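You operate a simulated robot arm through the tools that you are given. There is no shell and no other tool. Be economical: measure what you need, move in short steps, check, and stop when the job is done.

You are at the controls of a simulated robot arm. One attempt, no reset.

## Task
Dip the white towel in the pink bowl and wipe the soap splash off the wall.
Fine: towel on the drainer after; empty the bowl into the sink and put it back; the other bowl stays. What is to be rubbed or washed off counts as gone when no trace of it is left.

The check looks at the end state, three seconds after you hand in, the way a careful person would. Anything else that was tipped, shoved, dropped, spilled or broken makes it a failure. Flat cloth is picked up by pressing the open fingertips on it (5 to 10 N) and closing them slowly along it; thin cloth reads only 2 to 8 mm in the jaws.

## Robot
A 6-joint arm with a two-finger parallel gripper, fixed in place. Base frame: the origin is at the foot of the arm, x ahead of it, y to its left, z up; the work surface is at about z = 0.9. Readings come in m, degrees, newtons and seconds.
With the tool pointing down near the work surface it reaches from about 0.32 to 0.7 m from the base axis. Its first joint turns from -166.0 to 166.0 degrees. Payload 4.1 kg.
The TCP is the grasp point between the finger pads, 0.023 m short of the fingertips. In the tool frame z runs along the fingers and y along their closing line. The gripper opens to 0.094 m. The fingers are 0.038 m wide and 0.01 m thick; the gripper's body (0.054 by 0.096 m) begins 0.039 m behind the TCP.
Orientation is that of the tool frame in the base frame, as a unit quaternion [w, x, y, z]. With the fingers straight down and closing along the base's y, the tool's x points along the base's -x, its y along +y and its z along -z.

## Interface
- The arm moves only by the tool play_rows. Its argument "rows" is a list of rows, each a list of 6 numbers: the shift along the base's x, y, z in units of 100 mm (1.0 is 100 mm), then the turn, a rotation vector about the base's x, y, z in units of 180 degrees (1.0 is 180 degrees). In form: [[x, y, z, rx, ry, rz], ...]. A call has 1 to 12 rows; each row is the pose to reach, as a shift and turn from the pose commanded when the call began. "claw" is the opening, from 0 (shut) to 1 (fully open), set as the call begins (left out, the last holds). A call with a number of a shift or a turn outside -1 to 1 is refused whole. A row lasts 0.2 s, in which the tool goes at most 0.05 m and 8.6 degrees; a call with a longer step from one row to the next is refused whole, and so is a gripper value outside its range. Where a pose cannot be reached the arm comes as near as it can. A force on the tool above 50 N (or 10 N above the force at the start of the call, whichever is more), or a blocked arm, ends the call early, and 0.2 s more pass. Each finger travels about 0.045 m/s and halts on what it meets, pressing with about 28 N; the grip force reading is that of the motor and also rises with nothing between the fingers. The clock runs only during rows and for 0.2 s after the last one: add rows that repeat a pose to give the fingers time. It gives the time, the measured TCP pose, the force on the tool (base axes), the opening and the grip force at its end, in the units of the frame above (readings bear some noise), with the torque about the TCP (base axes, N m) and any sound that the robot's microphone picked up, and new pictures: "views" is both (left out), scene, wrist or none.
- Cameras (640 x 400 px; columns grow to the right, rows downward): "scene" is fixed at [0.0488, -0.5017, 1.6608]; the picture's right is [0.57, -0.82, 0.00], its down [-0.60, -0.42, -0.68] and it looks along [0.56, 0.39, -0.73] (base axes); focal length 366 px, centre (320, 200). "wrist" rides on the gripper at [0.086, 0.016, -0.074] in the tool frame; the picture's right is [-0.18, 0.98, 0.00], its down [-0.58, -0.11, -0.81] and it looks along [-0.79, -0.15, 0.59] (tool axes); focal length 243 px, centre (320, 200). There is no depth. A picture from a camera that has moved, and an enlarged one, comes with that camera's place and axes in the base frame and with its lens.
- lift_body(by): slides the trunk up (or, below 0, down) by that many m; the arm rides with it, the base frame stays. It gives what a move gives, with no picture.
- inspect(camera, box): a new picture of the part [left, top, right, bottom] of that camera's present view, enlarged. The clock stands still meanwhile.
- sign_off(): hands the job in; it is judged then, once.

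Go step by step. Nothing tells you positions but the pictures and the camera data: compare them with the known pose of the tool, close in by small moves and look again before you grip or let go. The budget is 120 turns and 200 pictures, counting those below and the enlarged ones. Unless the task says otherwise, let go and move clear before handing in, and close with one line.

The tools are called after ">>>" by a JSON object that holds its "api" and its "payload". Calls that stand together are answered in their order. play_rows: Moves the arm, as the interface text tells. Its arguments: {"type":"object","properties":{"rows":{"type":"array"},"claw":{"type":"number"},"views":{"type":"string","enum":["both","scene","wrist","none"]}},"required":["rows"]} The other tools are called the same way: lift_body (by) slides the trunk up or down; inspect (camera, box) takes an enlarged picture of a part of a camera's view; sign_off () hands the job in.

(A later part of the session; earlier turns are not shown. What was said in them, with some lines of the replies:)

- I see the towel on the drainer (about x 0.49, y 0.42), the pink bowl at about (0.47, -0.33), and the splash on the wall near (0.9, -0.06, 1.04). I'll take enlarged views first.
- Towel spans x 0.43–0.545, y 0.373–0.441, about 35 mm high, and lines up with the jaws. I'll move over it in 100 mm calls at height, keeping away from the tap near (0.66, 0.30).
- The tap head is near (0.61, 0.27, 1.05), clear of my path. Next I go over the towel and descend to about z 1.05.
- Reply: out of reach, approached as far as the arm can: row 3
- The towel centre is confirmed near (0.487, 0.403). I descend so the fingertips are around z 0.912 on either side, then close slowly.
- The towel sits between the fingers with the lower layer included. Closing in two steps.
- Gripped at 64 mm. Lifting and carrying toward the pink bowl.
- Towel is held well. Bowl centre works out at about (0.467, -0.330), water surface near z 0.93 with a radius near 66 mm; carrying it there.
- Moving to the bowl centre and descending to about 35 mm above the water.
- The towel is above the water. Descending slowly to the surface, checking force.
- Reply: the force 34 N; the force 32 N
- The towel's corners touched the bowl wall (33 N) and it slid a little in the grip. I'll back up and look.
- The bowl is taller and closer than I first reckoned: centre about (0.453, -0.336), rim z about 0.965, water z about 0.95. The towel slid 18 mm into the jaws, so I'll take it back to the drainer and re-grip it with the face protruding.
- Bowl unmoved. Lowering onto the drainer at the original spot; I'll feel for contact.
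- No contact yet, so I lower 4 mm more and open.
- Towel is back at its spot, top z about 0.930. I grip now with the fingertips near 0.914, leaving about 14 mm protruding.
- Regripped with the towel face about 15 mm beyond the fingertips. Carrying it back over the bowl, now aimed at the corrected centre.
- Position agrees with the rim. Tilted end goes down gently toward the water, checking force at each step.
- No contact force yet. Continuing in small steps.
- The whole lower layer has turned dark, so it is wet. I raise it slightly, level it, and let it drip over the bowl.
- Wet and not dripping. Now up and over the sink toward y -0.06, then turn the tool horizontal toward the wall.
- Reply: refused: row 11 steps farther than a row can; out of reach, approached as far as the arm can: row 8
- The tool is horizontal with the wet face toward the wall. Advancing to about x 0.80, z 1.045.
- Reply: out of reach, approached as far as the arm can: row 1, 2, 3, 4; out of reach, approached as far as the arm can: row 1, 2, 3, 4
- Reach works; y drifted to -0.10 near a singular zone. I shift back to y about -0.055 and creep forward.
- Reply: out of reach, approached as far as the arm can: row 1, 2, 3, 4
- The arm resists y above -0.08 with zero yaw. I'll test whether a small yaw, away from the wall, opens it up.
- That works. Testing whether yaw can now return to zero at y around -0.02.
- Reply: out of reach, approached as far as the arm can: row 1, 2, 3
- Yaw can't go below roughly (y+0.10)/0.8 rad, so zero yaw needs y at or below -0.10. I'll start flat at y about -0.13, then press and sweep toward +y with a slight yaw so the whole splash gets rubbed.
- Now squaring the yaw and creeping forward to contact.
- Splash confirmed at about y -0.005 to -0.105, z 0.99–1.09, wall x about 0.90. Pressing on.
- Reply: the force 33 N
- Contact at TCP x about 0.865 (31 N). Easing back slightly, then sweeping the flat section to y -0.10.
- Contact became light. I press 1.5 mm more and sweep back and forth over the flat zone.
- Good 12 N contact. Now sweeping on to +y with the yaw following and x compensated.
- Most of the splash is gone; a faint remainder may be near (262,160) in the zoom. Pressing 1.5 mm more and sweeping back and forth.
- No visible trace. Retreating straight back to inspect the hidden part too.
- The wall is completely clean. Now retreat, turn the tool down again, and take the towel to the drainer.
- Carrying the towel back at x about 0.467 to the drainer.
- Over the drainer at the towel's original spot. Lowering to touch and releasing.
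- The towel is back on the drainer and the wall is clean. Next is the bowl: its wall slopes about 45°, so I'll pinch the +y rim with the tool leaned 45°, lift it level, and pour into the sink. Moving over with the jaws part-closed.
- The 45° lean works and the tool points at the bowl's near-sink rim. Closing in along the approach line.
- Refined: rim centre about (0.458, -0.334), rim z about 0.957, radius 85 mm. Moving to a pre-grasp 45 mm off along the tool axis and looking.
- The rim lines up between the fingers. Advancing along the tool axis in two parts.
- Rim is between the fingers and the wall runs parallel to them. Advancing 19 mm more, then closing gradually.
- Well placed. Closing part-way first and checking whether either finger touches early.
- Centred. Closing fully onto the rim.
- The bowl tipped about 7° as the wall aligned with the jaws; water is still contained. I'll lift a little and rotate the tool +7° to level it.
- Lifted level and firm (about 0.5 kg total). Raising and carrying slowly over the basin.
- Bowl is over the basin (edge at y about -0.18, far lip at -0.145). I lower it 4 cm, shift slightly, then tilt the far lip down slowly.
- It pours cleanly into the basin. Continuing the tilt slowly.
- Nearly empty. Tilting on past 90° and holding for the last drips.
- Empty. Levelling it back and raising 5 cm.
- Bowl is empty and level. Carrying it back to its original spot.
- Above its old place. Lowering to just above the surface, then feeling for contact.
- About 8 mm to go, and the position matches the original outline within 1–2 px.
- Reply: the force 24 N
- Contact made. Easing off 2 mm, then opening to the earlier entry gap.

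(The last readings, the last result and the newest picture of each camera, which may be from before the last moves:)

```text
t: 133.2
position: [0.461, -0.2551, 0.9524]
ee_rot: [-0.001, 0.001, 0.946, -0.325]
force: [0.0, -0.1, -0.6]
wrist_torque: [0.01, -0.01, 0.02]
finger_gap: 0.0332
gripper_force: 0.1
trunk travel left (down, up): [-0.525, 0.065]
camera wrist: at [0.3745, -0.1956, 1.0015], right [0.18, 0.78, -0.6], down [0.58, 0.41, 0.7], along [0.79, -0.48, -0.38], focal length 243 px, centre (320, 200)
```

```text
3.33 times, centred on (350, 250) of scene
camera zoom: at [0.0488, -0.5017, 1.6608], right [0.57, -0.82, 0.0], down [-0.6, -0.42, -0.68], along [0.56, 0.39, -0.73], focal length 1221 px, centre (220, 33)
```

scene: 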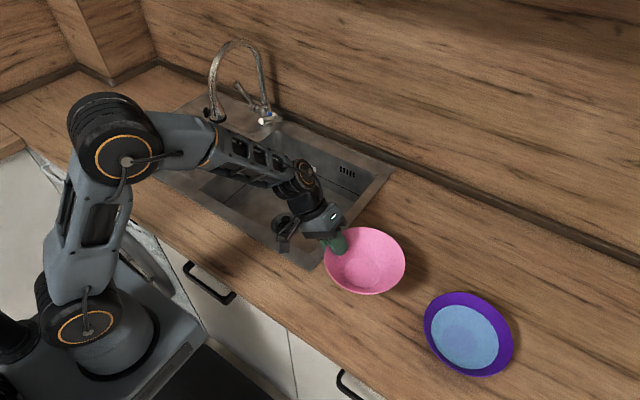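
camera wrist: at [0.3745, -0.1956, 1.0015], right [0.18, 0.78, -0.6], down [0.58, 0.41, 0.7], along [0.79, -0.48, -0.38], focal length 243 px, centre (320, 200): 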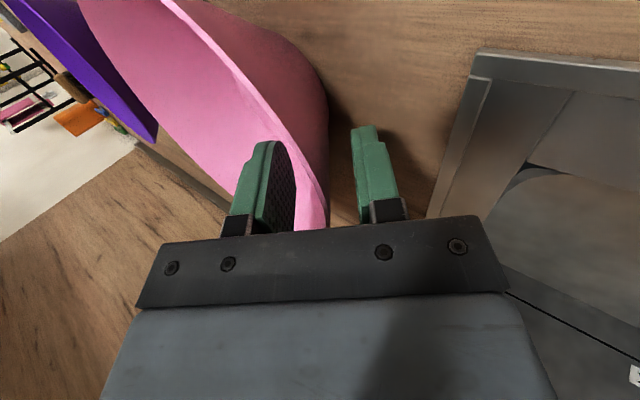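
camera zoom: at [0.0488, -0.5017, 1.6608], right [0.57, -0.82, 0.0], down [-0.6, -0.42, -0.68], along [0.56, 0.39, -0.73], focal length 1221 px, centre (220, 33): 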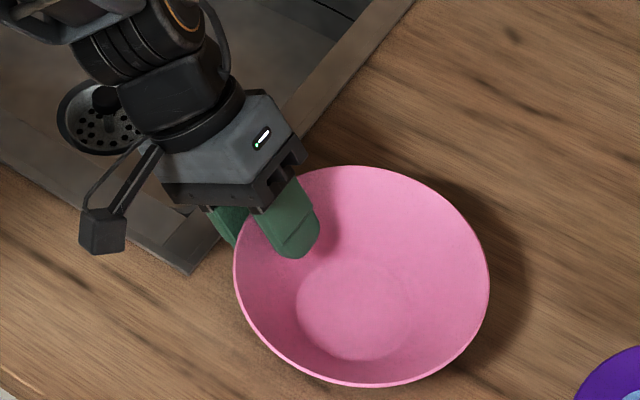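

The bowl rests flat within about 2–3 mm of its original place. Withdrawing along the tool axis.

>>> {"api": "play_rows", "payload": {"rows": [[0, 0.06, 0.08, 0, 0, 0], [0, 0.15, 0.2, 0, 0, 0], [0, 0.3, 0.4, 0, 0, 0], [0, 0.5, 0.65, 0, 0, 0], [0, 0.7, 0.95, 0, 0, 0]], "views": "none"}}

>>> {"api": "play_rows", "payload": {"rows": [[0, 0.2, 0.2, 0.04, 0, 0], [0, 0.5, 0.4, 0.08, 0, 0], [0, 0.8, 0.6, 0.12, 0, 0], [0, 1.0, 0.8, 0.16, 0, 0], [0, 1.0, 1.0, 0.2, 0, 0], [0, 1.0, 1.0, 0.212, 0, 0]], "views": "both"}}

>>> {"api": "inspect", "payload": {"camera": "scene", "box": [290, 60, 490, 310]}}

>>> {"api": "inspect", "payload": {"camera": "scene", "box": [100, 80, 400, 280]}}

```text
t: 134.4
position: [0.4577, -0.1818, 1.0477]
ee_rot: [-0.001, 0.001, 0.946, -0.325]
force: [-0.6, -0.2, 0.5]
wrist_torque: [-0.01, -0.01, -0.01]
finger_gap: 0.0327
gripper_force: 0.1
trunk travel left (down, up): [-0.525, 0.065]
```

```text
t: 135.8
position: [0.4595, -0.0833, 1.146]
ee_rot: [-0.001, 0.0, 1.0, 0.004]
force: [1.1, 0.5, -0.7]
wrist_torque: [0.01, 0.0, 0.0]
finger_gap: 0.0328
gripper_force: 0.0
trunk travel left (down, up): [-0.525, 0.065]
camera wrist: at [0.3733, -0.0684, 1.2214], right [0.18, 0.98, 0.01], down [0.58, -0.11, 0.8], along [0.79, -0.14, -0.59], focal length 243 px, centre (320, 200)
```

scene: 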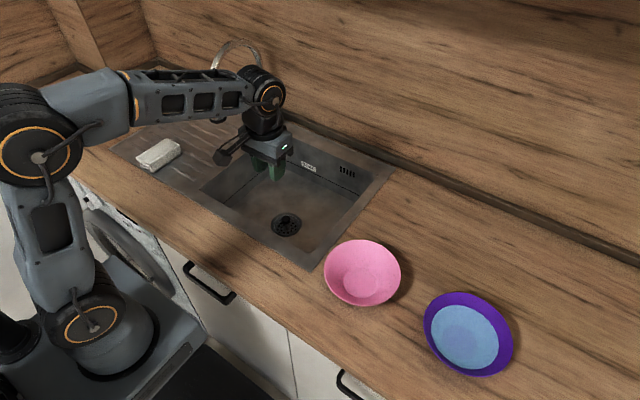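
wrist: 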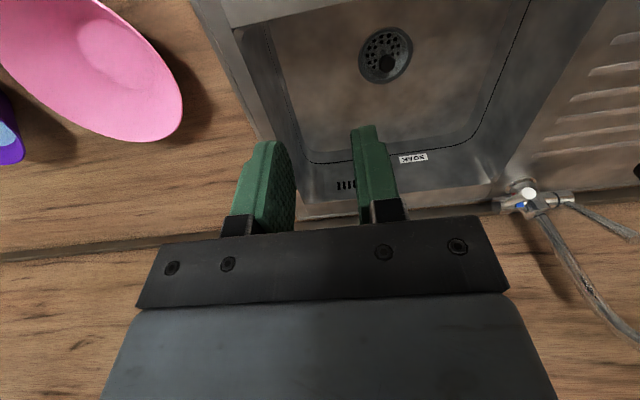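

```text
1.60 times, centred on (390, 185) of scene
camera zoom: at [0.0488, -0.5017, 1.6608], right [0.57, -0.82, 0.0], down [-0.6, -0.42, -0.68], along [0.56, 0.39, -0.73], focal length 586 px, centre (208, 224)
```

zoom: 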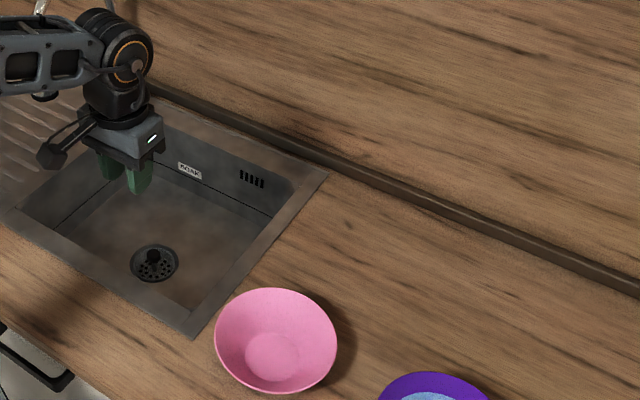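

```text
2.00 times, centred on (250, 180) of scene
camera zoom: at [0.0488, -0.5017, 1.6608], right [0.57, -0.82, 0.0], down [-0.6, -0.42, -0.68], along [0.56, 0.39, -0.73], focal length 732 px, centre (460, 240)
```

zoom: 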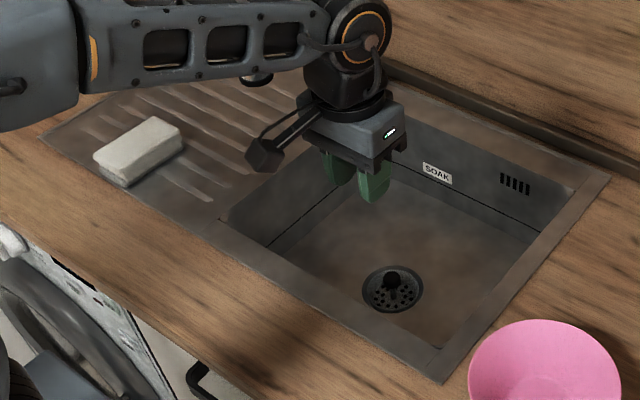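

The wall is clean, the towel is on the drainer, the pink bowl is empty in its place, the purple bowl is untouched, and the arm is clear. Handing in.

>>> {"api": "sign_off", "payload": {}}

```text
The job is handed in.
```

The soap splash is wiped off the wall with no trace visible in the camera views. The towel is back on the drainer, and the pink bowl is emptied into the sink and set back within about 3 mm of its original spot. The purple bowl was not touched, and I saw no spills.
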